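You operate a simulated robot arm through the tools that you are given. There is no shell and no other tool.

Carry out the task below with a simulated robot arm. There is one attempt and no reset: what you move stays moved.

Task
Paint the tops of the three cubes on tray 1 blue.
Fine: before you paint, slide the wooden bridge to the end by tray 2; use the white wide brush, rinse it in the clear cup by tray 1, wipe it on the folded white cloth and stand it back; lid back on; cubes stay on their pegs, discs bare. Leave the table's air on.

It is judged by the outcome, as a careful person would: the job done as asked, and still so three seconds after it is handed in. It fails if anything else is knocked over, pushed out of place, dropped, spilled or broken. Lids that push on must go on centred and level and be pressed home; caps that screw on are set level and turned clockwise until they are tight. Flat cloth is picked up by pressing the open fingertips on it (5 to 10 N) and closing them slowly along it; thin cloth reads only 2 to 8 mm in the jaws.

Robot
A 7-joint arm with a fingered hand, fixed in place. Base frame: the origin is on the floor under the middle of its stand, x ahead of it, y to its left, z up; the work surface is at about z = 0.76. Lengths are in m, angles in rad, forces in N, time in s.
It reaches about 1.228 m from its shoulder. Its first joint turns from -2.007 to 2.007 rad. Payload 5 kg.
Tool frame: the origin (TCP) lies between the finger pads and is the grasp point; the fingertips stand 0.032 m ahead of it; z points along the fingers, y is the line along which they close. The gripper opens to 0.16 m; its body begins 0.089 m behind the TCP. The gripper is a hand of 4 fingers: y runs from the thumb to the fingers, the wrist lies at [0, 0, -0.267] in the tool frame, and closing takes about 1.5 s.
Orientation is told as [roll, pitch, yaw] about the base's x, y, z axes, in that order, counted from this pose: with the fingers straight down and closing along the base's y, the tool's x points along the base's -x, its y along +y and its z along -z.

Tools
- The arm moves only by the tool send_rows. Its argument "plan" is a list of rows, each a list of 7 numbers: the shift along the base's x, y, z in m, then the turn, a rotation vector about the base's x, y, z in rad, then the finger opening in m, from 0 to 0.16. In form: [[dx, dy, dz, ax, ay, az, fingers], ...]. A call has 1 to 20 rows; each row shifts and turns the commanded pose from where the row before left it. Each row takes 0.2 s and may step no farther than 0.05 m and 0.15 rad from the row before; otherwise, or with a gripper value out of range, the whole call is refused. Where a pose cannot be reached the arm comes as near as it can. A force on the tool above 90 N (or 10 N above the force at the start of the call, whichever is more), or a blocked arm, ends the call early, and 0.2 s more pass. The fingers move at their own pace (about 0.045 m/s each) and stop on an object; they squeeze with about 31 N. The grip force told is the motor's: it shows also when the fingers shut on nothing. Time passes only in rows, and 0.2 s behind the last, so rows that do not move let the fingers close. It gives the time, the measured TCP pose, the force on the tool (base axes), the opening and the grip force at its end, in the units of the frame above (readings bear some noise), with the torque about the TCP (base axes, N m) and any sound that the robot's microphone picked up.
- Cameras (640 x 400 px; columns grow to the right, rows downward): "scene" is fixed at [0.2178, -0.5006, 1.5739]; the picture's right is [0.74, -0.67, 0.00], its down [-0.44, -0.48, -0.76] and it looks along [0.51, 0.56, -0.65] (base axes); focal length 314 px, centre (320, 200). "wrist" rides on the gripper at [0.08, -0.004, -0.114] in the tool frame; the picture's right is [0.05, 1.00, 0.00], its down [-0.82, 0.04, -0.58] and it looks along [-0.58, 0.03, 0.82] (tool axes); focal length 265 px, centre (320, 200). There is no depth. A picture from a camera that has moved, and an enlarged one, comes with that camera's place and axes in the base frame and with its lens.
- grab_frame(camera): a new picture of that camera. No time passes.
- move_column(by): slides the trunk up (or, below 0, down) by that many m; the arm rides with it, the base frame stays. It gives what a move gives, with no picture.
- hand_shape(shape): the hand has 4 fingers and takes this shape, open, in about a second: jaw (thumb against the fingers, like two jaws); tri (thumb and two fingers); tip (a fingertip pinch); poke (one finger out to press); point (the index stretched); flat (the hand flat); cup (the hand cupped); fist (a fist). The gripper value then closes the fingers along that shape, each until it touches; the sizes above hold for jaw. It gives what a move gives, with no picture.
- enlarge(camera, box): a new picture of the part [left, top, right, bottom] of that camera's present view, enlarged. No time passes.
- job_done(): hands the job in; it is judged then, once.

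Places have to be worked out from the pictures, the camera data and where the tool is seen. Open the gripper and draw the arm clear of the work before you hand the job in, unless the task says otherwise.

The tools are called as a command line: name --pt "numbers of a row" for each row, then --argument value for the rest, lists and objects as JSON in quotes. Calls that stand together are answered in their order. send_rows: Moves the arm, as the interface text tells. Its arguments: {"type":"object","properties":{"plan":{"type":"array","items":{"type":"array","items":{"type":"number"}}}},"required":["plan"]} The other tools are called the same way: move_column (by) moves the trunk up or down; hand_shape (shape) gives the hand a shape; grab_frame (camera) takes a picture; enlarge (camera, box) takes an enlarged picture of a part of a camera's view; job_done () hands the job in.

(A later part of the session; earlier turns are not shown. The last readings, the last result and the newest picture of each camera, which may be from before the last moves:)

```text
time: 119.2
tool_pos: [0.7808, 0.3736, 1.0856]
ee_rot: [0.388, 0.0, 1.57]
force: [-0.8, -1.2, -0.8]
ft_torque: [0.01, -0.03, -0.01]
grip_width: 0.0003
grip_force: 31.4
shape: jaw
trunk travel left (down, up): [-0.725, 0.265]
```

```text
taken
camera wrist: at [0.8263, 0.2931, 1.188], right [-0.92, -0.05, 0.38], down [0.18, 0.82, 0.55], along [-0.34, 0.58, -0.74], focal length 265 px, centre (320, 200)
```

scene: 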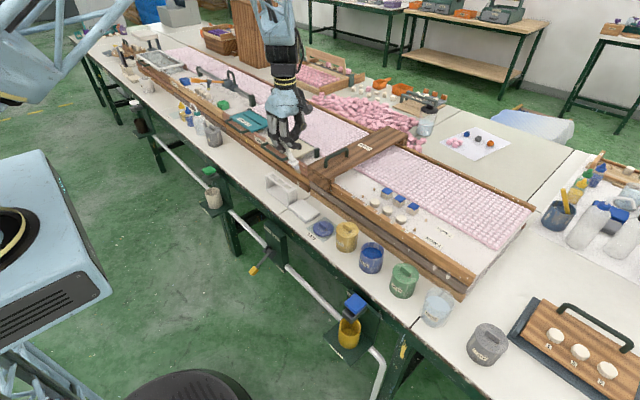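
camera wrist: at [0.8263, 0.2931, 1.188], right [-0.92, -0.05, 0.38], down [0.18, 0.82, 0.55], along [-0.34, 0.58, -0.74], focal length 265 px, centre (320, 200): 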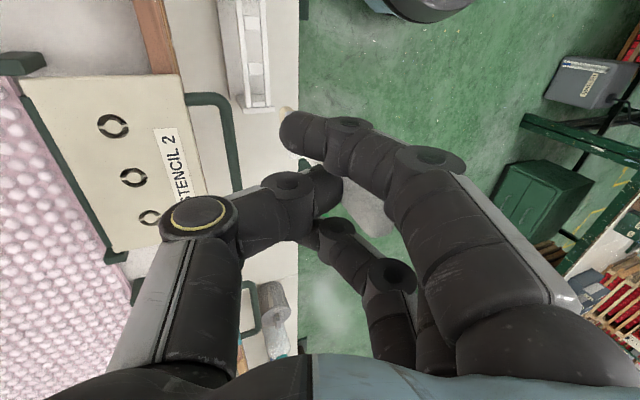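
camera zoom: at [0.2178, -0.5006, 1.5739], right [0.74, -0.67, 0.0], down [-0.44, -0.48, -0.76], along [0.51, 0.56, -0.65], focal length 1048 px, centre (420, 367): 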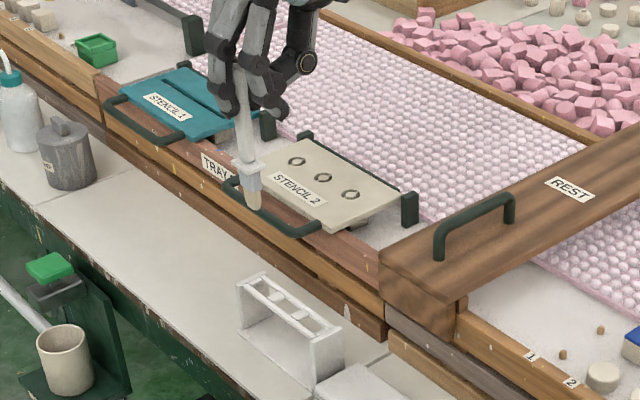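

enlarge --camera "scene" --box '[290, 105, 335, 160]'

enlarge --camera "wrist" --box '[200, 0, 400, 140]'

enlarge --camera "scene" --box '[255, 165, 315, 215]'

```text
7.27 times, centred on (312, 132) of scene
camera zoom: at [0.2178, -0.5006, 1.5739], right [0.74, -0.67, 0.0], down [-0.44, -0.48, -0.76], along [0.51, 0.56, -0.65], focal length 2287 px, centre (374, 691)
```

zoom: 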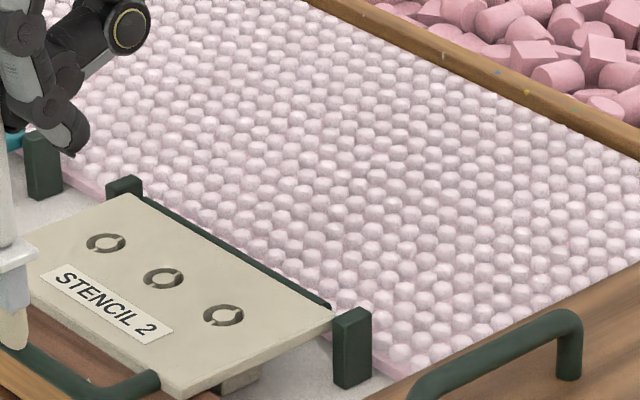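

```text
2.86 times, centred on (300, 70) of wrist
camera zoom: at [0.8263, 0.2931, 1.188], right [-0.92, -0.05, 0.38], down [0.18, 0.82, 0.55], along [-0.34, 0.58, -0.74], focal length 758 px, centre (377, 571)
```

zoom: 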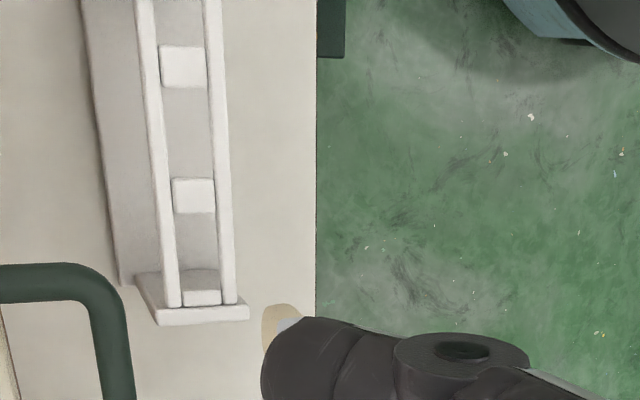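

```text
8.00 times, centred on (285, 190) of scene
camera zoom: at [0.2178, -0.5006, 1.5739], right [0.74, -0.67, 0.0], down [-0.44, -0.48, -0.76], along [0.51, 0.56, -0.65], focal length 2516 px, centre (600, 280)
```

zoom: 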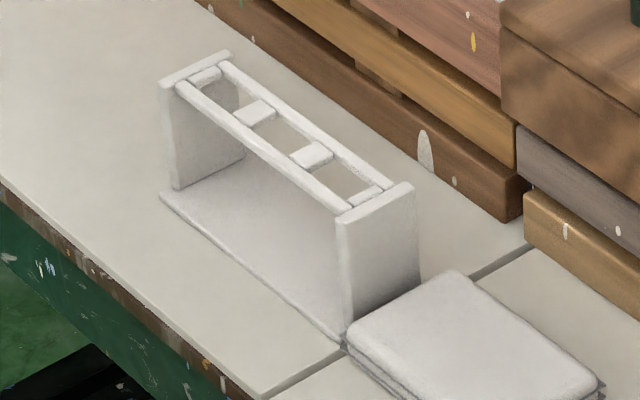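

The slot's centre is about (0.761, 0.3765) with a 21 mm gap in x and 33 mm in y; the brush tip is at about (0.7594, 0.372, 0.943). I check the brush's verticality in a close crop.

enlarge --camera "scene" --box '[275, 95, 315, 165]'

```text
5.71 times, centred on (295, 130) of scene
camera zoom: at [0.2178, -0.5006, 1.5739], right [0.74, -0.67, 0.0], down [-0.44, -0.48, -0.76], along [0.51, 0.56, -0.65], focal length 1797 px, centre (463, 600)
```

zoom: 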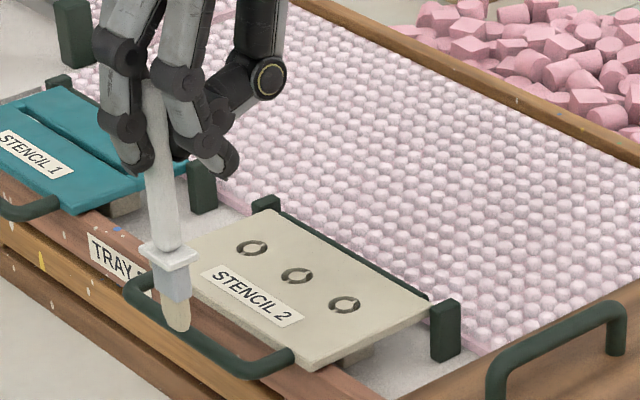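

The brush is vertical within a couple of degrees. I shift (+1.6, +4.5 mm) and lower so the tip is about 2 cm above the slot, then compare again.

send_rows --pt "0.0016 0.0045 0 0 0 0 0.0" --pt "0 0 -0.04 0 0 0 0.0" --pt "0 0 -0.035 0 0 0 0.0" --pt "0 0 -0.02 0 0 0 0.0" --pt "0 0 0 0 0 0 0.0"

enlarge --camera "scene" --box '[255, 130, 305, 200]'

enlarge --camera "wrist" --box '[220, 20, 360, 140]'

```text
time: 120.4
tool_pos: [0.7822, 0.378, 0.9902]
ee_rot: [0.388, 0.001, 1.568]
force: [-0.6, -0.1, 0.3]
ft_torque: [0.0, 0.0, 0.0]
grip_width: 0.0001
grip_force: 31.1
shape: jaw
trunk travel left (down, up): [-0.725, 0.265]
```

```text
5.71 times, centred on (280, 165) of scene
camera zoom: at [0.2178, -0.5006, 1.5739], right [0.74, -0.67, 0.0], down [-0.44, -0.48, -0.76], along [0.51, 0.56, -0.65], focal length 1797 px, centre (549, 400)
```

zoom: 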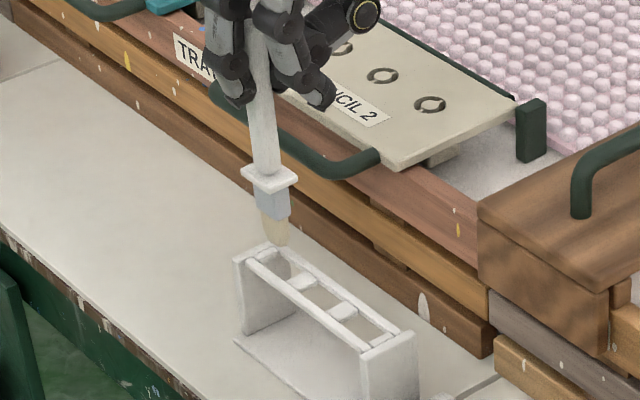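

```text
3.33 times, centred on (290, 80) of wrist
camera zoom: at [0.8287, 0.2974, 1.0927], right [-0.92, -0.05, 0.38], down [0.18, 0.82, 0.55], along [-0.34, 0.58, -0.75], focal length 885 px, centre (420, 600)
```

zoom: 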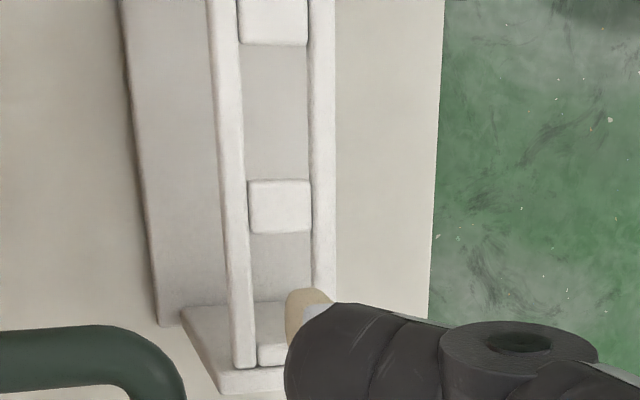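

The tip (≈0.760, 0.377) sits right over the slot centre (≈0.760, 0.377) and the brush is vertical. I lower it into the slot in small steps, watching the forces.

send_rows --pt "0 0 -0.015 0 0 0 0.0" --pt "0 0 -0.01 0 0 0 0.0" --pt "0 0 0 0 0 0 0.0"

enlarge --camera "scene" --box '[255, 130, 305, 200]'

enlarge --camera "wrist" --box '[220, 20, 360, 140]'

```text
time: 121.2
tool_pos: [0.7823, 0.378, 0.964]
ee_rot: [0.387, -0.001, 1.57]
force: [-1.0, 1.0, 0.6]
ft_torque: [0.0, 0.0, -0.01]
grip_width: 0.0
grip_force: 30.9
shape: jaw
trunk travel left (down, up): [-0.725, 0.265]
```

```text
5.71 times, centred on (280, 165) of scene
camera zoom: at [0.2178, -0.5006, 1.5739], right [0.74, -0.67, 0.0], down [-0.44, -0.48, -0.76], along [0.51, 0.56, -0.65], focal length 1797 px, centre (549, 400)
```

zoom: 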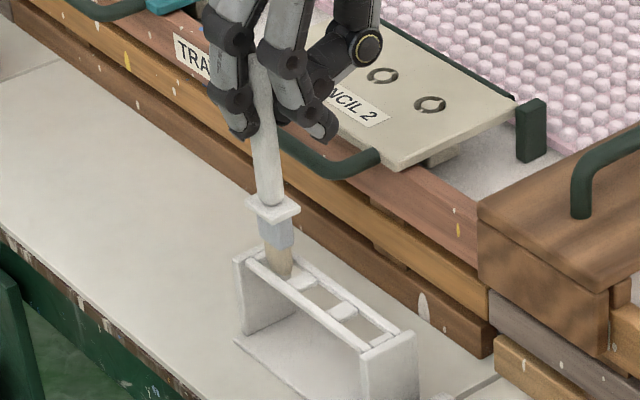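

```text
3.33 times, centred on (290, 80) of wrist
camera zoom: at [0.8286, 0.2977, 1.0679], right [-0.92, -0.05, 0.38], down [0.18, 0.82, 0.55], along [-0.34, 0.58, -0.75], focal length 885 px, centre (420, 600)
```

zoom: 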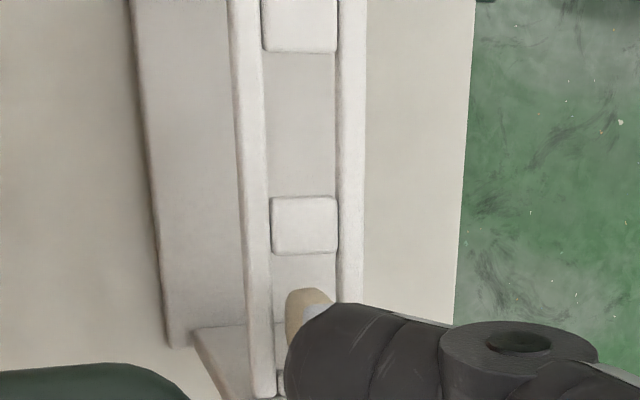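

The bristles are entering cleanly between the bars. I continue down in steps.

send_rows --pt "0 0 -0.01 0 0 0 0.0" --pt "0 0 -0.008 0 0 0 0.0" --pt "0 0 0 0 0 0 0.0"

enlarge --camera "scene" --box '[255, 130, 305, 200]'

send_rows --pt "0 0 -0.006 0 0 0 0.0" --pt "0 0 -0.005 0 0 0 0.0" --pt "0 0 0 0 0 0 0.0"

enlarge --camera "scene" --box '[255, 130, 305, 200]'

enlarge --camera "wrist" --box '[220, 20, 360, 140]'

```text
time: 122.0
tool_pos: [0.7832, 0.377, 0.9472]
ee_rot: [0.387, 0.002, 1.57]
force: [0.3, -0.9, -0.2]
ft_torque: [0.03, 0.0, -0.02]
grip_width: 0.0001
grip_force: 30.8
shape: jaw
trunk travel left (down, up): [-0.725, 0.265]
```

```text
5.71 times, centred on (280, 165) of scene
camera zoom: at [0.2178, -0.5006, 1.5739], right [0.74, -0.67, 0.0], down [-0.44, -0.48, -0.76], along [0.51, 0.56, -0.65], focal length 1797 px, centre (549, 400)
```

zoom: 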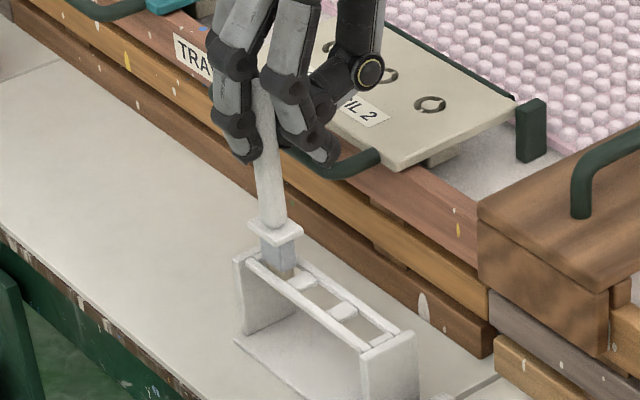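

```text
time: 122.8
tool_pos: [0.7818, 0.3774, 0.9353]
ee_rot: [0.387, 0.001, 1.57]
force: [-0.6, -0.8, -1.3]
ft_torque: [-0.04, -0.01, 0.02]
grip_width: 0.0001
grip_force: 30.8
shape: jaw
trunk travel left (down, up): [-0.725, 0.265]
```

```text
5.71 times, centred on (280, 165) of scene
camera zoom: at [0.2178, -0.5006, 1.5739], right [0.74, -0.67, 0.0], down [-0.44, -0.48, -0.76], along [0.51, 0.56, -0.65], focal length 1797 px, centre (549, 400)
```

zoom: 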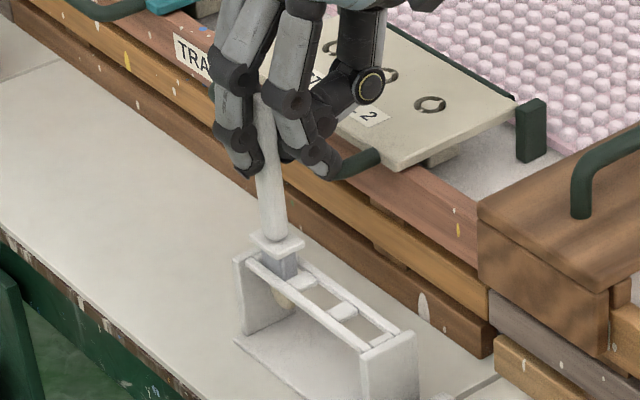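

```text
3.33 times, centred on (290, 80) of wrist
camera zoom: at [0.8285, 0.2976, 1.0389], right [-0.92, -0.05, 0.38], down [0.18, 0.82, 0.55], along [-0.34, 0.58, -0.75], focal length 885 px, centre (420, 600)
```

zoom: 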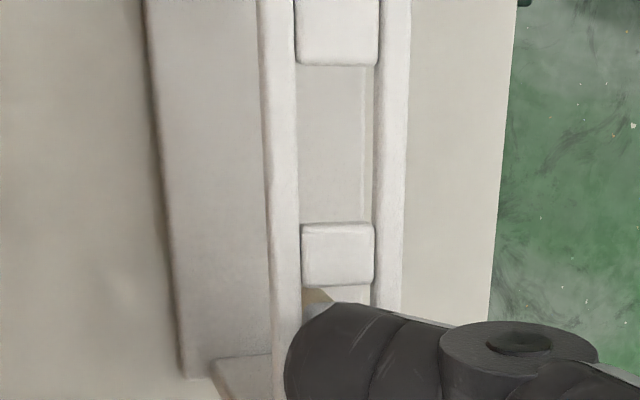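

The ferrule is in the slot with the collar about 2 cm above the bars. Before lowering more I check the thumb's clearance to the stencil's green bar.

enlarge --camera "scene" --box '[280, 130, 320, 170]'

grab_frame --camera "wrist"

```text
10.00 times, centred on (300, 150) of scene
camera zoom: at [0.2178, -0.5006, 1.5739], right [0.74, -0.67, 0.0], down [-0.44, -0.48, -0.76], along [0.51, 0.56, -0.65], focal length 3145 px, centre (520, 700)
```

zoom: 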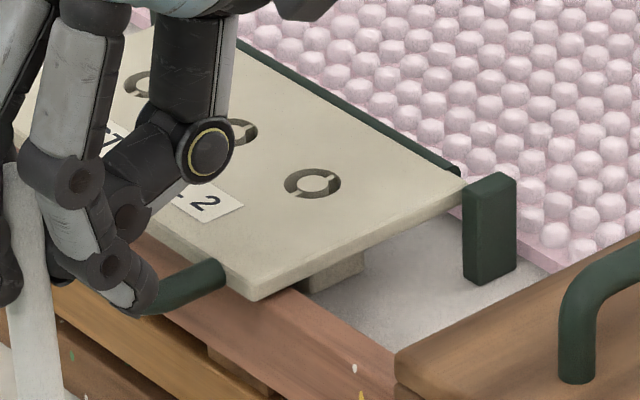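

```text
taken
camera wrist: at [0.8285, 0.2976, 1.0389], right [-0.92, -0.05, 0.38], down [0.18, 0.82, 0.55], along [-0.34, 0.58, -0.75], focal length 265 px, centre (320, 200)
```

wrist: 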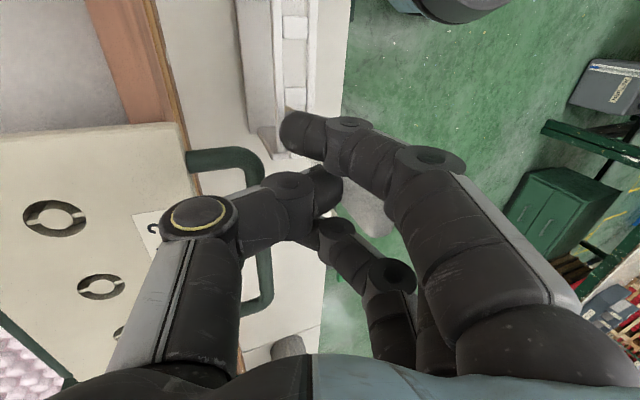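

The thumb joint is about (0.793, 0.372, 0.913) and the bar (0.808, z≈0.88), so I can lower about 15 mm more with clearance. I do it in 5 mm steps, checking forces.

send_rows --pt "0 0 -0.005 0 0 0 0.0" --pt "0 0 0 0 0 0 0.0"

send_rows --pt "0 0 -0.005 0 0 0 0.0" --pt "0 0 0 0 0 0 0.0"

enlarge --camera "scene" --box '[255, 130, 315, 200]'

enlarge --camera "wrist" --box '[160, 60, 360, 240]'

```text
time: 123.4
tool_pos: [0.7819, 0.3778, 0.931]
ee_rot: [0.388, 0.002, 1.569]
force: [-0.1, -0.4, -0.7]
ft_torque: [-0.04, 0.0, 0.02]
grip_width: 0.0001
grip_force: 30.8
shape: jaw
trunk travel left (down, up): [-0.725, 0.265]
```

```text
time: 124.0
tool_pos: [0.7812, 0.3787, 0.9257]
ee_rot: [0.388, 0.0, 1.57]
force: [0.2, 0.0, -0.7]
ft_torque: [-0.06, -0.02, -0.01]
grip_width: 0.0001
grip_force: 31.2
shape: jaw
trunk travel left (down, up): [-0.725, 0.265]
```

```text
5.71 times, centred on (285, 165) of scene
camera zoom: at [0.2178, -0.5006, 1.5739], right [0.74, -0.67, 0.0], down [-0.44, -0.48, -0.76], along [0.51, 0.56, -0.65], focal length 1797 px, centre (520, 400)
```

zoom: 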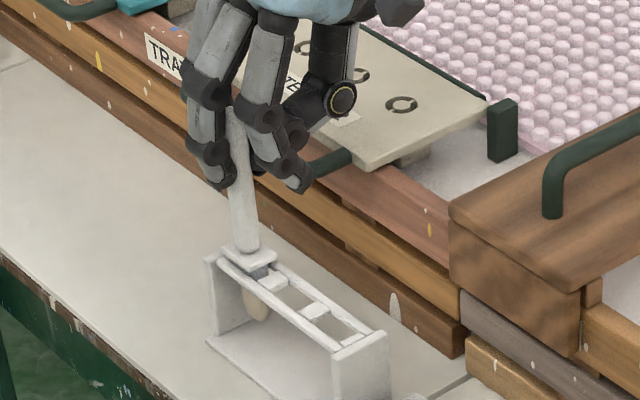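

```text
2.22 times, centred on (260, 150) of wrist
camera zoom: at [0.8282, 0.298, 1.0287], right [-0.92, -0.05, 0.38], down [0.18, 0.82, 0.55], along [-0.34, 0.58, -0.75], focal length 590 px, centre (453, 311)
```

zoom: 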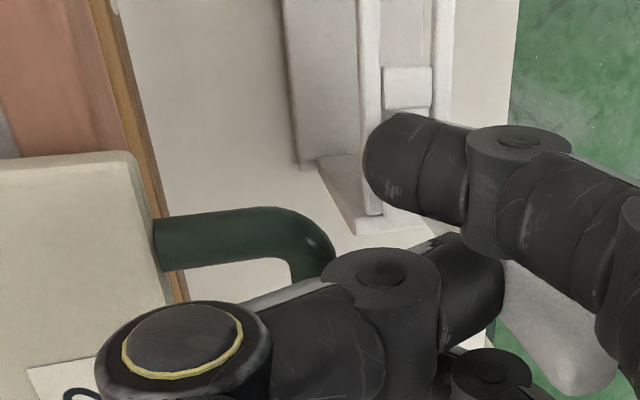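

The collar is now only about 6 mm above its seat and no forces show. I lower 4 mm more.

send_rows --pt "0 0 -0.004 0 0 0 0.0" --pt "0 0 0 0 0 0 0.0"

enlarge --camera "scene" --box '[260, 150, 300, 190]'

```text
time: 124.6
tool_pos: [0.7827, 0.3772, 0.9224]
ee_rot: [0.389, 0.0, 1.569]
force: [0.3, -0.5, -0.8]
ft_torque: [-0.01, -0.02, -0.01]
grip_width: 0.0001
grip_force: 31.0
shape: jaw
trunk travel left (down, up): [-0.725, 0.265]
```

```text
10.00 times, centred on (280, 170) of scene
camera zoom: at [0.2178, -0.5006, 1.5739], right [0.74, -0.67, 0.0], down [-0.44, -0.48, -0.76], along [0.51, 0.56, -0.65], focal length 3145 px, centre (720, 500)
```

zoom: 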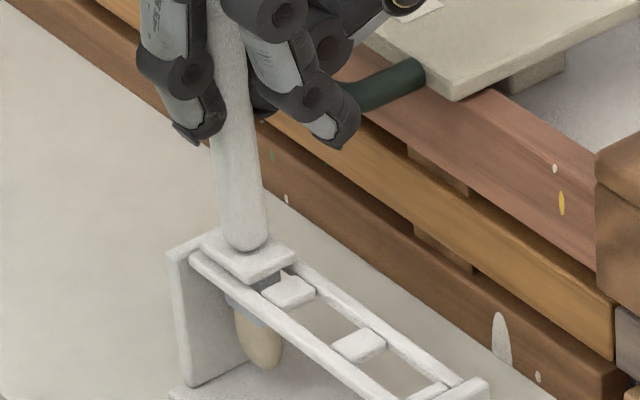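

Only a few millimetres remain. I lower 2 mm at a time until the collar takes load.

send_rows --pt "0 0 -0.002 0 0 0 0.0" --pt "0 0 0 0 0 0 0.0"

send_rows --pt "0 0 -0.002 0 0 0 0.0" --pt "0 0 0 0 0 0 0.0"

enlarge --camera "scene" --box '[260, 140, 310, 190]'

```text
time: 125.2
tool_pos: [0.7837, 0.3779, 0.9195]
ee_rot: [0.387, 0.0, 1.57]
force: [0.4, -0.8, 3.1]
ft_torque: [-0.05, 0.05, 0.03]
grip_width: 0.0001
grip_force: 31.6
shape: jaw
trunk travel left (down, up): [-0.725, 0.265]
```

```text
time: 125.8
tool_pos: [0.7833, 0.3767, 0.9192]
ee_rot: [0.386, 0.0, 1.569]
force: [1.2, -1.7, 12.2]
ft_torque: [0.01, 0.31, 0.01]
grip_width: 0.0
grip_force: 30.8
shape: jaw
trunk travel left (down, up): [-0.725, 0.265]
```

```text
8.00 times, centred on (285, 165) of scene
camera zoom: at [0.2178, -0.5006, 1.5739], right [0.74, -0.67, 0.0], down [-0.44, -0.48, -0.76], along [0.51, 0.56, -0.65], focal length 2516 px, centre (600, 480)
```

zoom: 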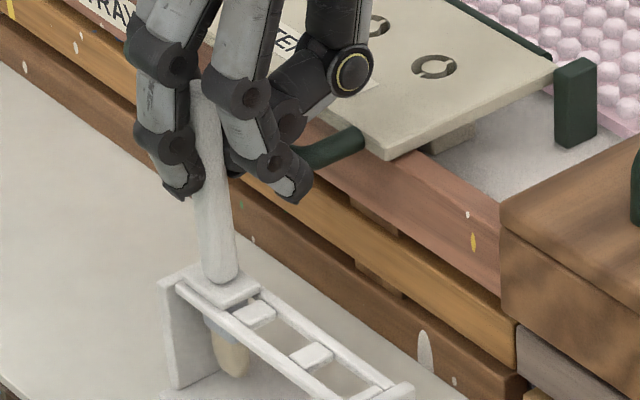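

The collar is seated (12 N). I relieve the load and open the fingers while shifting −x, so the thumb stays in place beside the bar and the fingers move away.

send_rows --pt "0 0 0.003 0 0 0 0.0" --pt "-0.002 0 0.001 0 0 0 0.008" --pt "-0.004 0 0.001 0 0 0 0.016" --pt "-0.004 0 0.001 0 0 0 0.024" --pt "-0.004 0 0.001 0 0 0 0.034" --pt "0 0 0 0 0 0 0.034"

enlarge --camera "scene" --box '[260, 130, 310, 190]'

enlarge --camera "wrist" --box '[160, 60, 360, 240]'

```text
time: 127.2
tool_pos: [0.7693, 0.3796, 0.9242]
ee_rot: [0.389, 0.002, 1.569]
force: [0.0, -0.2, -0.2]
ft_torque: [0.05, -0.01, -0.02]
grip_width: 0.0333
grip_force: 0.0
shape: jaw
trunk travel left (down, up): [-0.725, 0.265]
```

```text
6.67 times, centred on (285, 160) of scene
camera zoom: at [0.2178, -0.5006, 1.5739], right [0.74, -0.67, 0.0], down [-0.44, -0.48, -0.76], along [0.51, 0.56, -0.65], focal length 2097 px, centre (553, 467)
```

zoom: 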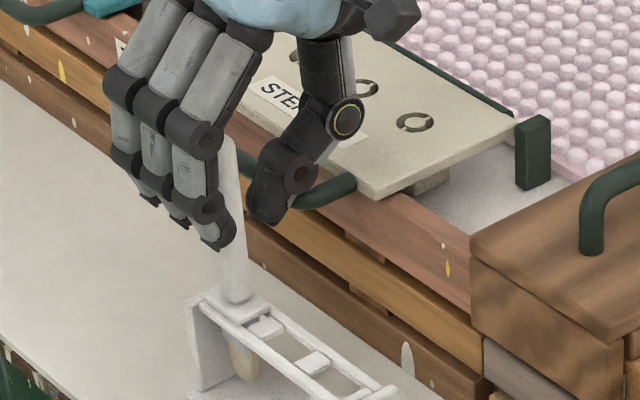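

```text
2.22 times, centred on (260, 150) of wrist
camera zoom: at [0.8145, 0.2982, 1.0276], right [-0.92, -0.05, 0.38], down [0.18, 0.82, 0.55], along [-0.34, 0.58, -0.75], focal length 590 px, centre (453, 311)
```

zoom: 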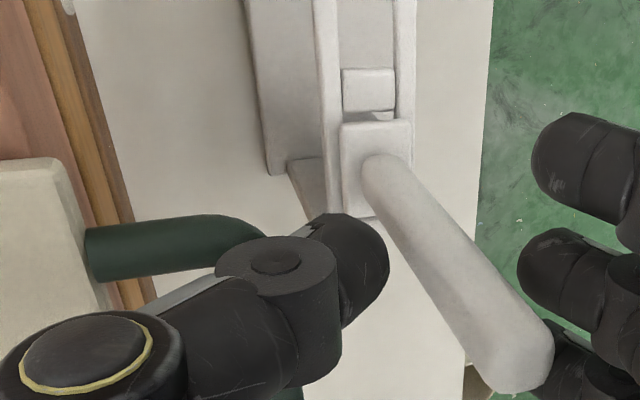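

The brush stands seated and upright in its slot, released. I raise the hand straight up slowly.

send_rows --pt "0 0 0.01 0 0 0 0.034" --pt "0 0 0.015 0 0 0 0.034" --pt "0 0 0.02 0 0 0 0.034" --pt "0 0 0.03 0 0 0 0.04" --pt "0 0 0.04 0 0 0 0.05" --pt "0 0 0.04 0 0 0 0.05" --pt "0 0 0 0 0 0 0.05"

enlarge --camera "scene" --box '[240, 100, 330, 210]'

grab_frame --camera "wrist"

```text
time: 128.8
tool_pos: [0.768, 0.3777, 1.0791]
ee_rot: [0.388, 0.001, 1.569]
force: [-0.3, -0.4, -0.4]
ft_torque: [0.01, 0.0, -0.01]
grip_width: 0.0495
grip_force: 0.0
shape: jaw
trunk travel left (down, up): [-0.725, 0.265]
```

```text
3.64 times, centred on (285, 155) of scene
camera zoom: at [0.2178, -0.5006, 1.5739], right [0.74, -0.67, 0.0], down [-0.44, -0.48, -0.76], along [0.51, 0.56, -0.65], focal length 1144 px, centre (447, 364)
```

zoom: 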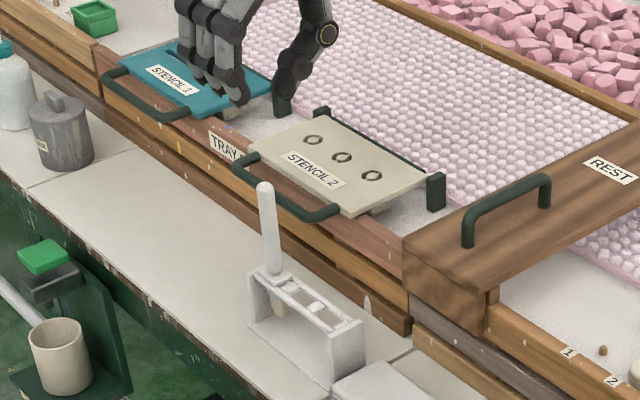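

```text
taken
camera wrist: at [0.8146, 0.2983, 1.1831], right [-0.92, -0.05, 0.38], down [0.18, 0.82, 0.55], along [-0.34, 0.58, -0.75], focal length 265 px, centre (320, 200)
```

wrist: 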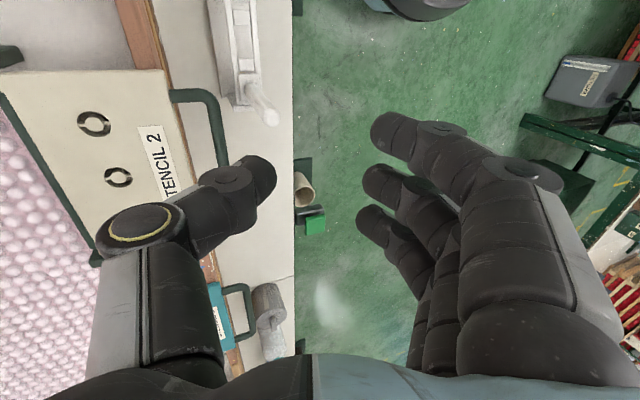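

The brush is back in the stand, upright as before. Now I untilt the hand and go over to the blue lid on the LIDS pad.

send_rows --pt "0 -0.03 0 0 -0.097 0 0.05" --pt "0 -0.04 0 0 -0.097 0 0.05" --pt "0 -0.045 0 0 -0.097 0 0.05" --pt "0 -0.045 0 0 -0.097 0 0.05" --pt "-0.004 -0.045 0 0 0 0 0.05" --pt "-0.004 -0.045 0 0 0 0 0.05" --pt "0 -0.045 0 0 0 0 0.05" --pt "0 -0.0077 -0.04 0 0 0 0.05" --pt "0 0 -0.04 0 0 0 0.05" --pt "0 0 0 0 0 0 0.05"

grab_frame --camera "wrist"

enlarge --camera "wrist" --box '[220, 40, 420, 200]'

enlarge --camera "scene" --box '[290, 190, 400, 280]'

```text
time: 131.0
tool_pos: [0.7609, 0.0761, 0.999]
ee_rot: [-0.003, 0.0, 1.57]
force: [-0.2, -0.1, -0.1]
ft_torque: [-0.02, 0.01, 0.0]
grip_width: 0.0499
grip_force: 0.1
shape: jaw
trunk travel left (down, up): [-0.725, 0.265]
```

```text
taken
camera wrist: at [0.7635, -0.0048, 1.112], right [-1.0, -0.05, 0.0], down [-0.04, 0.82, 0.58], along [-0.03, 0.58, -0.82], focal length 265 px, centre (320, 200)
```

wrist: 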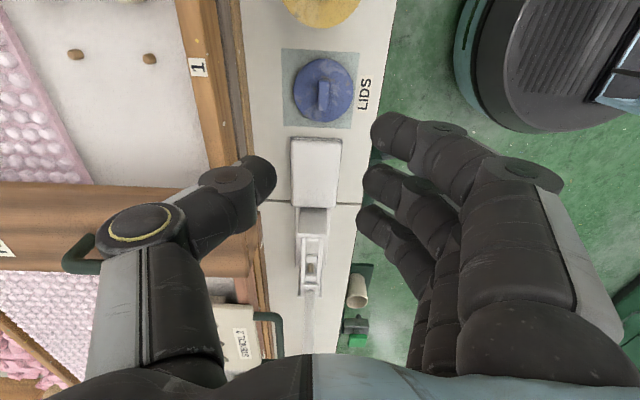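

```text
2.50 times, centred on (320, 120) of wrist
camera zoom: at [0.7635, -0.0048, 1.112], right [-1.0, -0.05, 0.0], down [-0.04, 0.82, 0.58], along [-0.03, 0.58, -0.82], focal length 664 px, centre (320, 400)
```

zoom: 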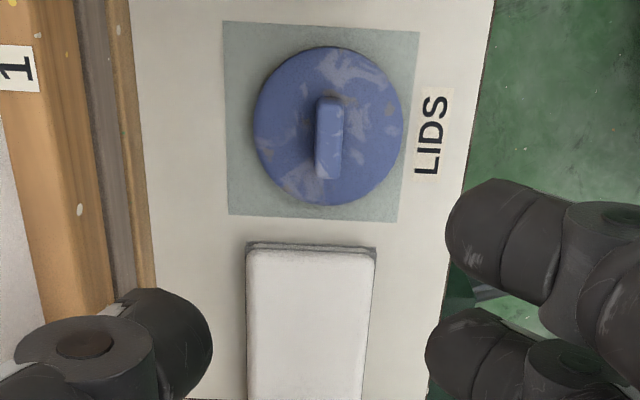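

```text
4.44 times, centred on (345, 235) of scene
camera zoom: at [0.2178, -0.5006, 1.5739], right [0.74, -0.67, 0.0], down [-0.44, -0.48, -0.76], along [0.51, 0.56, -0.65], focal length 1398 px, centre (209, 44)
```

zoom: 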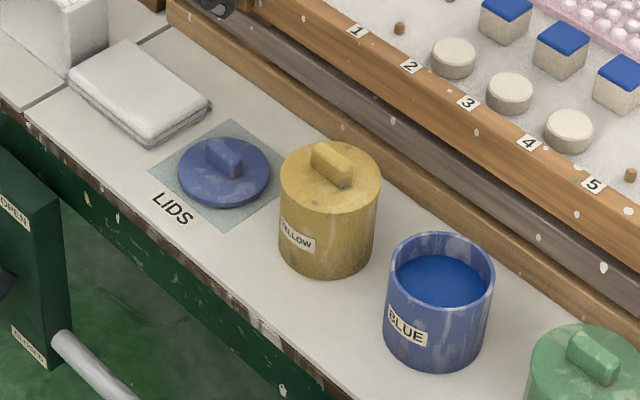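

The lid lies flat, centre about (0.754, 0.0725), knob along y. I descend over the knob with the TCP set so the thumb just meets the knob's side, then close.

send_rows --pt "0.0006 -0.0026 -0.03 0 0 0 0.05" --pt "0 0 -0.04 0 0 0 0.05" --pt "0 0 -0.04 0 0 0 0.05" --pt "0 0 -0.04 0 0 0 0.05" --pt "0 0 -0.02 0 0 0 0.045" --pt "0 0 -0.01 0 0 0 0.045" --pt "0 0 0 0 0 0 0.045"

enlarge --camera "wrist" --box '[220, 60, 420, 220]'

enlarge --camera "scene" --box '[300, 190, 360, 240]'

```text
time: 132.6
tool_pos: [0.7604, 0.073, 0.819]
ee_rot: [-0.003, 0.0, 1.569]
force: [0.3, 1.1, 0.6]
ft_torque: [-0.01, 0.02, -0.04]
grip_width: 0.0453
grip_force: 0.1
shape: jaw
trunk travel left (down, up): [-0.725, 0.265]
```

```text
2.50 times, centred on (320, 140) of wrist
camera zoom: at [0.764, -0.0074, 0.9328], right [-1.0, -0.05, 0.0], down [-0.04, 0.82, 0.58], along [-0.03, 0.58, -0.82], focal length 664 px, centre (320, 350)
```

zoom: 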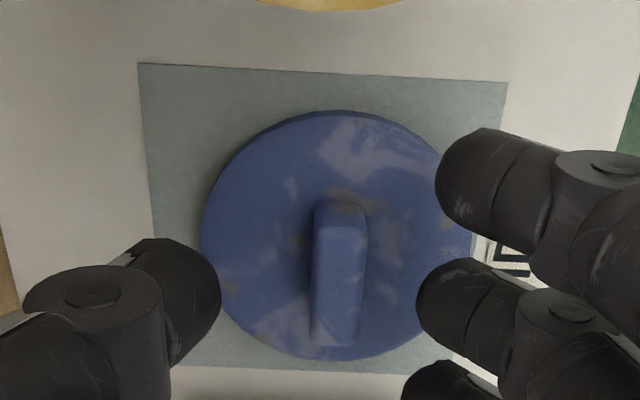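

```text
8.00 times, centred on (330, 215) of scene
camera zoom: at [0.2178, -0.5006, 1.5739], right [0.74, -0.67, 0.0], down [-0.44, -0.48, -0.76], along [0.51, 0.56, -0.65], focal length 2516 px, centre (240, 80)
```

zoom: 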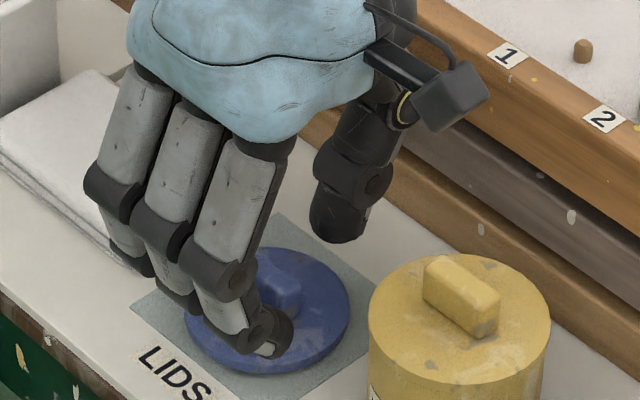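

The knob is at about (0.755, 0.0705). I shift slightly, lower the last 7 mm and close on it.

send_rows --pt "0.001 -0.0025 -0.004 0 0 0 0.04" --pt "0 0 -0.0035 0 0 0 0.035" --pt "0 0 0 0 0 0 0.02" --pt "0 0 0 0 0 0 0.01" --pt "0 0 0 0 0 0 0.0" --pt "0 0 0 0 0 0 0.0" --pt "0 0 0 0 0 0 0.0"

enlarge --camera "wrist" --box '[220, 60, 420, 220]'

enlarge --camera "scene" --box '[300, 190, 360, 240]'

```text
time: 134.2
tool_pos: [0.7622, 0.07, 0.812]
ee_rot: [-0.001, 0.0, 1.569]
force: [0.3, -1.5, 2.0]
ft_torque: [0.0, 0.05, 0.02]
grip_width: 0.0013
grip_force: 30.6
shape: jaw
trunk travel left (down, up): [-0.725, 0.265]
```

```text
2.50 times, centred on (320, 140) of wrist
camera zoom: at [0.765, -0.0104, 0.9255], right [-1.0, -0.05, 0.0], down [-0.04, 0.82, 0.58], along [-0.03, 0.58, -0.82], focal length 664 px, centre (320, 350)
```

zoom: 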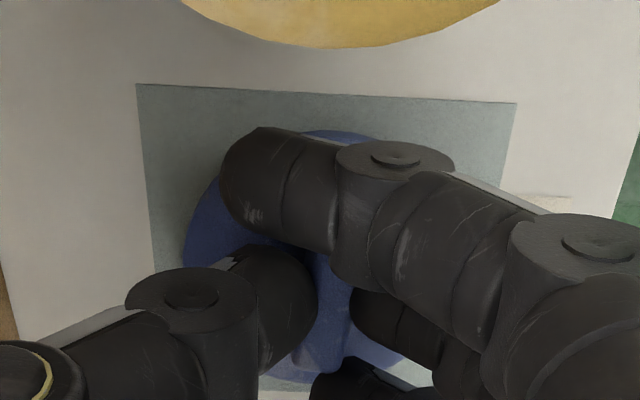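

```text
8.00 times, centred on (330, 215) of scene
camera zoom: at [0.2178, -0.5006, 1.5739], right [0.74, -0.67, 0.0], down [-0.44, -0.48, -0.76], along [0.51, 0.56, -0.65], focal length 2516 px, centre (240, 80)
```

zoom: 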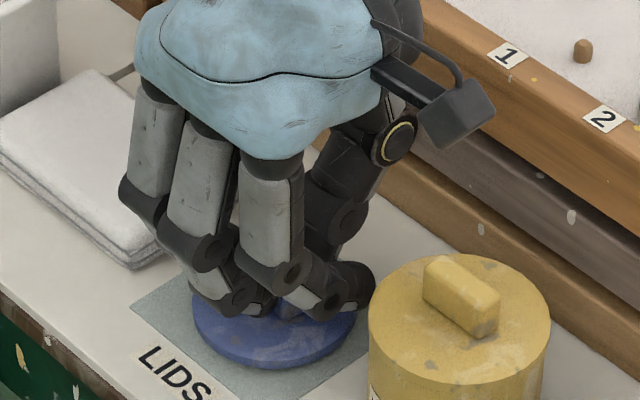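

Gripped with little side load. I lift the lid a few centimetres and check that it hangs level.

send_rows --pt "0 0 0.005 0 0 0 0.0" --pt "0 0 0.015 0 0 0 0.0" --pt "0 0 0.03 0 0 0 0.0" --pt "0 0 0.04 0 0 0 0.0" --pt "0 0 0.04 0 0 0 0.0" --pt "0 0 0.02 0 0 0 0.0" --pt "0 0 0 0 0 0 0.0"

enlarge --camera "wrist" --box '[220, 60, 420, 220]'

enlarge --camera "scene" --box '[300, 150, 370, 220]'

```text
time: 135.8
tool_pos: [0.7621, 0.0705, 0.9612]
ee_rot: [-0.001, -0.001, 1.569]
force: [0.7, 0.3, -0.8]
ft_torque: [-0.02, -0.01, 0.01]
grip_width: 0.0008
grip_force: 31.3
shape: jaw
trunk travel left (down, up): [-0.725, 0.265]
```

```text
2.50 times, centred on (320, 140) of wrist
camera zoom: at [0.7658, -0.01, 1.0749], right [-1.0, -0.05, 0.0], down [-0.04, 0.82, 0.58], along [-0.03, 0.58, -0.82], focal length 664 px, centre (320, 350)
```

zoom: 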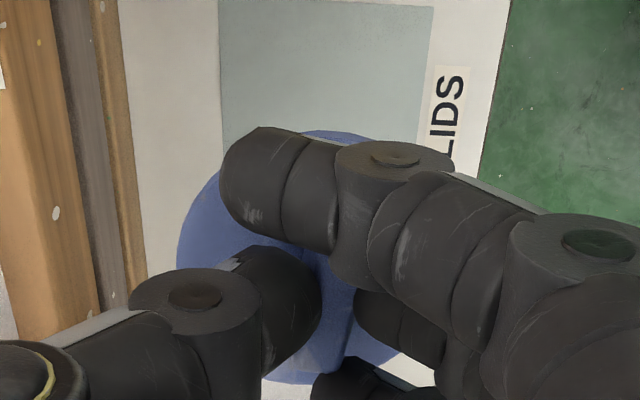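

```text
5.71 times, centred on (335, 185) of scene
camera zoom: at [0.2178, -0.5006, 1.5739], right [0.74, -0.67, 0.0], down [-0.44, -0.48, -0.76], along [0.51, 0.56, -0.65], focal length 1797 px, centre (234, 286)
```

zoom: 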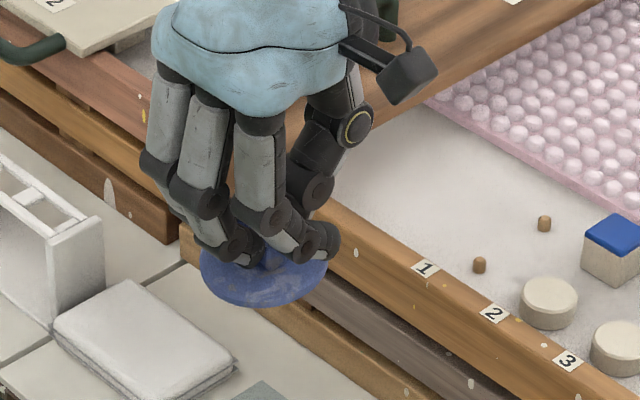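

enlarge --camera "scene" --box '[318, 188, 348, 210]'

enlarge --camera "wrist" --box '[250, 90, 380, 220]'

```text
16.00 times, centred on (333, 199) of scene
camera zoom: at [0.2178, -0.5006, 1.5739], right [0.74, -0.67, 0.0], down [-0.44, -0.48, -0.76], along [0.51, 0.56, -0.65], focal length 5032 px, centre (112, 216)
```

zoom: 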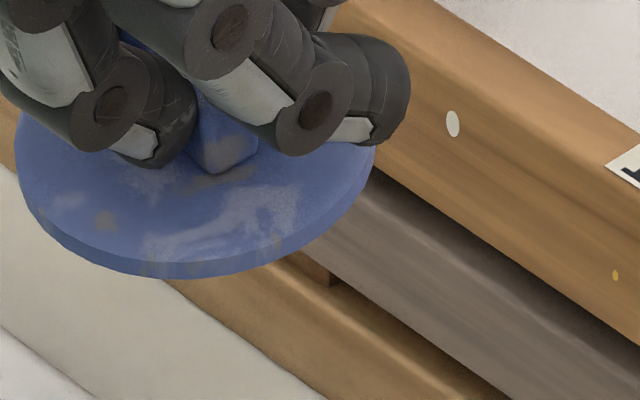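

```text
3.08 times, centred on (315, 155) of wrist
camera zoom: at [0.7658, -0.01, 1.0749], right [-1.0, -0.05, 0.0], down [-0.04, 0.82, 0.58], along [-0.03, 0.58, -0.82], focal length 817 px, centre (335, 338)
```

zoom: 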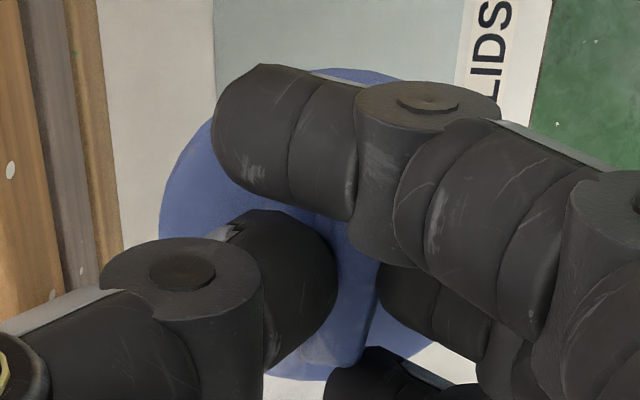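

The lid hangs with about 4° of lean (+x side up). I tilt the hand +0.07 rad to level it, and carry it over the open pot (centre ≈ (0.7605, −0.1418)).

send_rows --pt "0.0037 0 0.01 0 0.035 0 0.0" --pt "0.0037 -0.0425 0 0 0.035 0 0.0" --pt "0 -0.0425 0 0 0 0 0.0" --pt "0 -0.0425 0 0 0 0 0.0" --pt "0 -0.0425 0 0 0 0 0.0" --pt "0 -0.042 0 0 0 0 0.0" --pt "0 0 0 0 0 0 0.0"

enlarge --camera "scene" --box '[340, 195, 410, 285]'

enlarge --camera "wrist" --box '[220, 40, 420, 220]'

```text
time: 137.4
tool_pos: [0.7697, -0.1431, 0.9726]
ee_rot: [0.071, 0.0, 1.569]
force: [0.9, 0.8, -0.6]
ft_torque: [-0.03, 0.04, 0.0]
grip_width: 0.0011
grip_force: 30.6
shape: jaw
trunk travel left (down, up): [-0.725, 0.265]
```

```text
4.44 times, centred on (375, 240) of scene
camera zoom: at [0.2178, -0.5006, 1.5739], right [0.74, -0.67, 0.0], down [-0.44, -0.48, -0.76], along [0.51, 0.56, -0.65], focal length 1398 px, centre (76, 22)
```

zoom: 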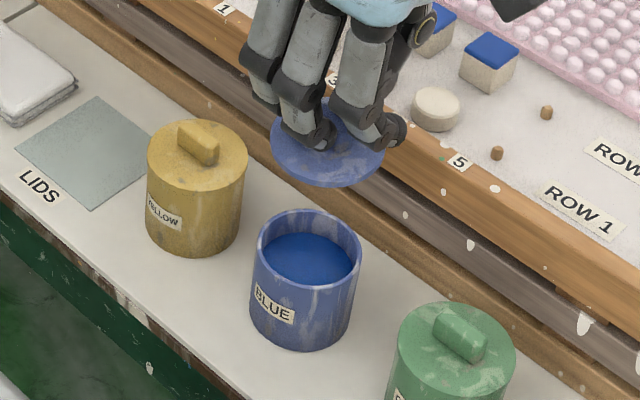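

```text
2.22 times, centred on (320, 130) of wrist
camera zoom: at [0.7812, -0.2224, 1.085], right [-1.0, -0.05, 0.07], down [0.0, 0.82, 0.58], along [-0.09, 0.58, -0.81], focal length 590 px, centre (320, 356)
```

zoom: 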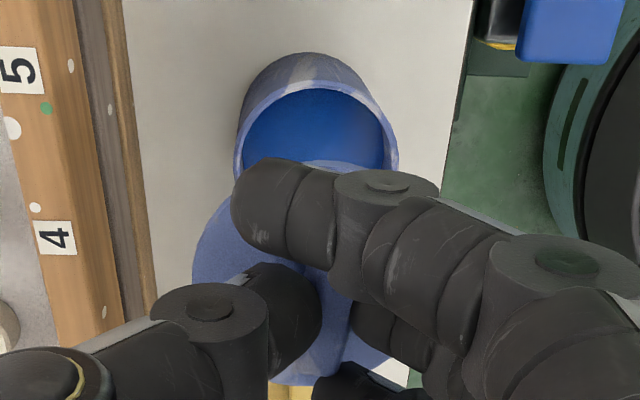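

enlarge --camera "scene" --box '[352, 212, 392, 242]'

enlarge --camera "scene" --box '[352, 235, 392, 265]'

enlarge --camera "wrist" --box '[260, 60, 400, 160]'

```text
13.33 times, centred on (372, 227) of scene
camera zoom: at [0.2178, -0.5006, 1.5739], right [0.74, -0.67, 0.0], down [-0.44, -0.48, -0.76], along [0.51, 0.56, -0.65], focal length 4193 px, centre (-373, -160)
```

zoom: 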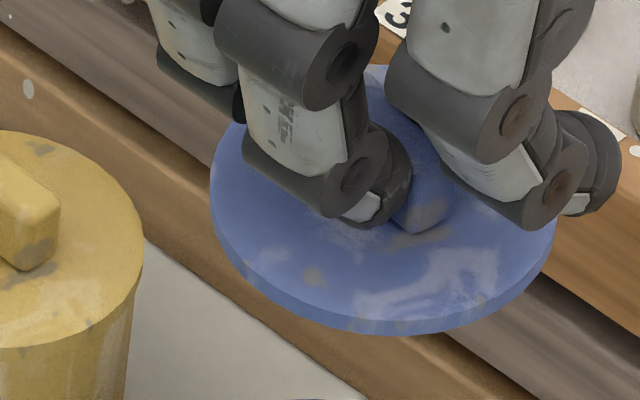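

```text
13.33 times, centred on (372, 250) of scene
camera zoom: at [0.2178, -0.5006, 1.5739], right [0.74, -0.67, 0.0], down [-0.44, -0.48, -0.76], along [0.51, 0.56, -0.65], focal length 4193 px, centre (-373, -467)
```

zoom: 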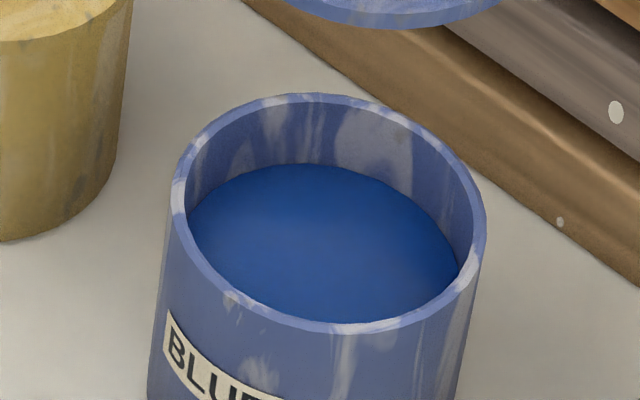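

```text
4.00 times, centred on (330, 110) of wrist
camera zoom: at [0.7812, -0.2224, 1.085], right [-1.0, -0.05, 0.07], down [0.0, 0.82, 0.58], along [-0.09, 0.58, -0.81], focal length 1062 px, centre (280, 560)
```

zoom: 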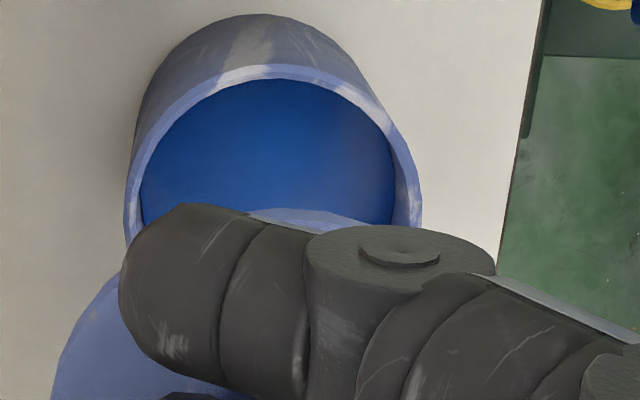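

Careful comparison of both views (lid is only ~5 mm thick, so it sits lower than I assumed) puts the lid centre at about (0.7667, −0.138) and the pot at about (0.760, −0.1438). I correct by (−6.7, −5.8) mm and lower to just above the rim.

send_rows --pt "-0.0067 -0.0058 0 0 0 0 0.0" --pt "0 0 -0.03 0 0 0 0.0" --pt "0 0 -0.03 0 0 0 0.0" --pt "0 0 -0.016 0 0 0 0.0" --pt "0 0 0 0 0 0 0.0"

enlarge --camera "scene" --box '[352, 225, 392, 265]'

enlarge --camera "wrist" --box '[240, 60, 400, 200]'

```text
time: 138.6
tool_pos: [0.7628, -0.1484, 0.8969]
ee_rot: [0.069, -0.001, 1.568]
force: [-0.2, -0.2, -0.4]
ft_torque: [-0.03, 0.0, 0.01]
grip_width: 0.001
grip_force: 31.0
shape: jaw
trunk travel left (down, up): [-0.725, 0.265]
```

```text
10.00 times, centred on (372, 245) of scene
camera zoom: at [0.2178, -0.5006, 1.5739], right [0.74, -0.67, 0.0], down [-0.44, -0.48, -0.76], along [0.51, 0.56, -0.65], focal length 3145 px, centre (-200, -250)
```

zoom: 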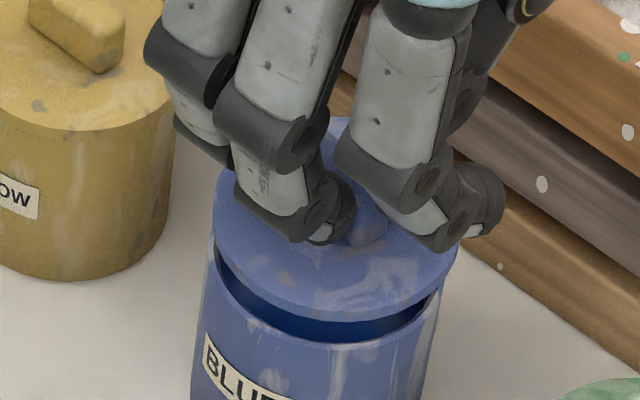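

```text
2.86 times, centred on (320, 130) of wrist
camera zoom: at [0.7739, -0.2278, 1.009], right [-1.0, -0.05, 0.07], down [0.0, 0.82, 0.58], along [-0.09, 0.58, -0.81], focal length 758 px, centre (320, 400)
```

zoom: 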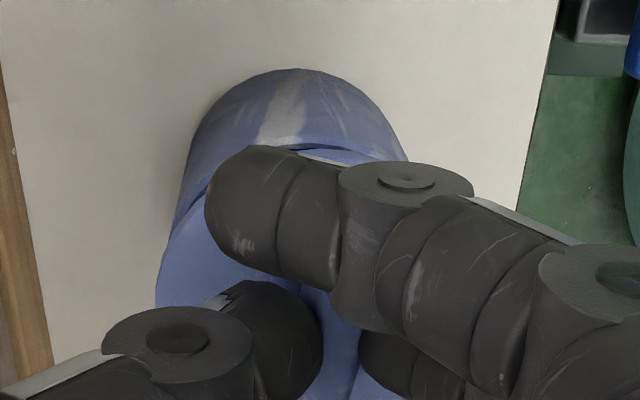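

The lid is about 1.5 cm above the rim and centred within ~1–2 mm in both views. I lower in small steps, watching force.

send_rows --pt "0.001 0 -0.006 0 0 0 0.0" --pt "0 0 -0.005 0 0 0 0.0" --pt "0 0 0 0 0 0 0.0"

send_rows --pt "0 0 -0.003 0 0 0 0.0" --pt "0 0 0 0 0 0 0.0"

enlarge --camera "scene" --box '[352, 225, 392, 265]'

enlarge --camera "wrist" --box '[240, 60, 400, 200]'

```text
time: 139.4
tool_pos: [0.7637, -0.148, 0.8848]
ee_rot: [0.069, -0.001, 1.57]
force: [-0.2, -0.2, -0.3]
ft_torque: [0.03, -0.02, 0.02]
grip_width: 0.0007
grip_force: 31.2
shape: jaw
trunk travel left (down, up): [-0.725, 0.265]
```

```text
time: 140.0
tool_pos: [0.7641, -0.1468, 0.8822]
ee_rot: [0.07, 0.001, 1.568]
force: [-0.4, 0.3, -0.5]
ft_torque: [0.02, 0.0, 0.0]
grip_width: 0.0008
grip_force: 30.7
shape: jaw
trunk travel left (down, up): [-0.725, 0.265]
```

```text
10.00 times, centred on (372, 245) of scene
camera zoom: at [0.2178, -0.5006, 1.5739], right [0.74, -0.67, 0.0], down [-0.44, -0.48, -0.76], along [0.51, 0.56, -0.65], focal length 3145 px, centre (-200, -250)
```

zoom: 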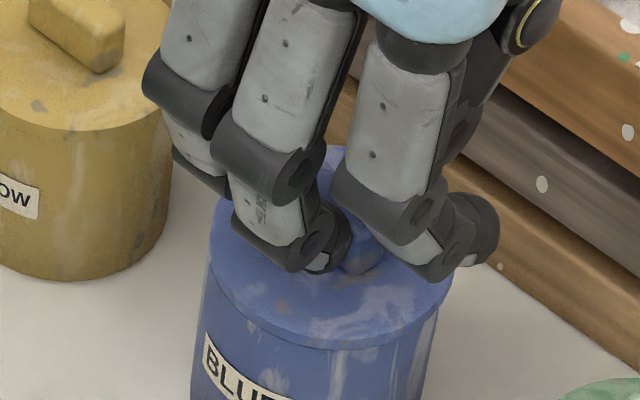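

```text
2.86 times, centred on (320, 130) of wrist
camera zoom: at [0.7747, -0.2278, 0.9954], right [-1.0, -0.05, 0.07], down [0.0, 0.82, 0.58], along [-0.09, 0.58, -0.81], focal length 758 px, centre (320, 400)
```

zoom: 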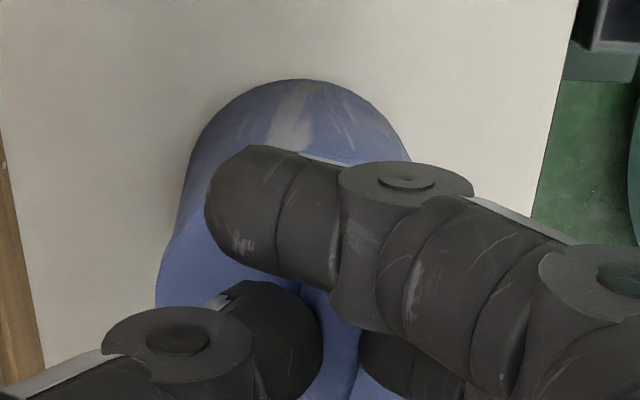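

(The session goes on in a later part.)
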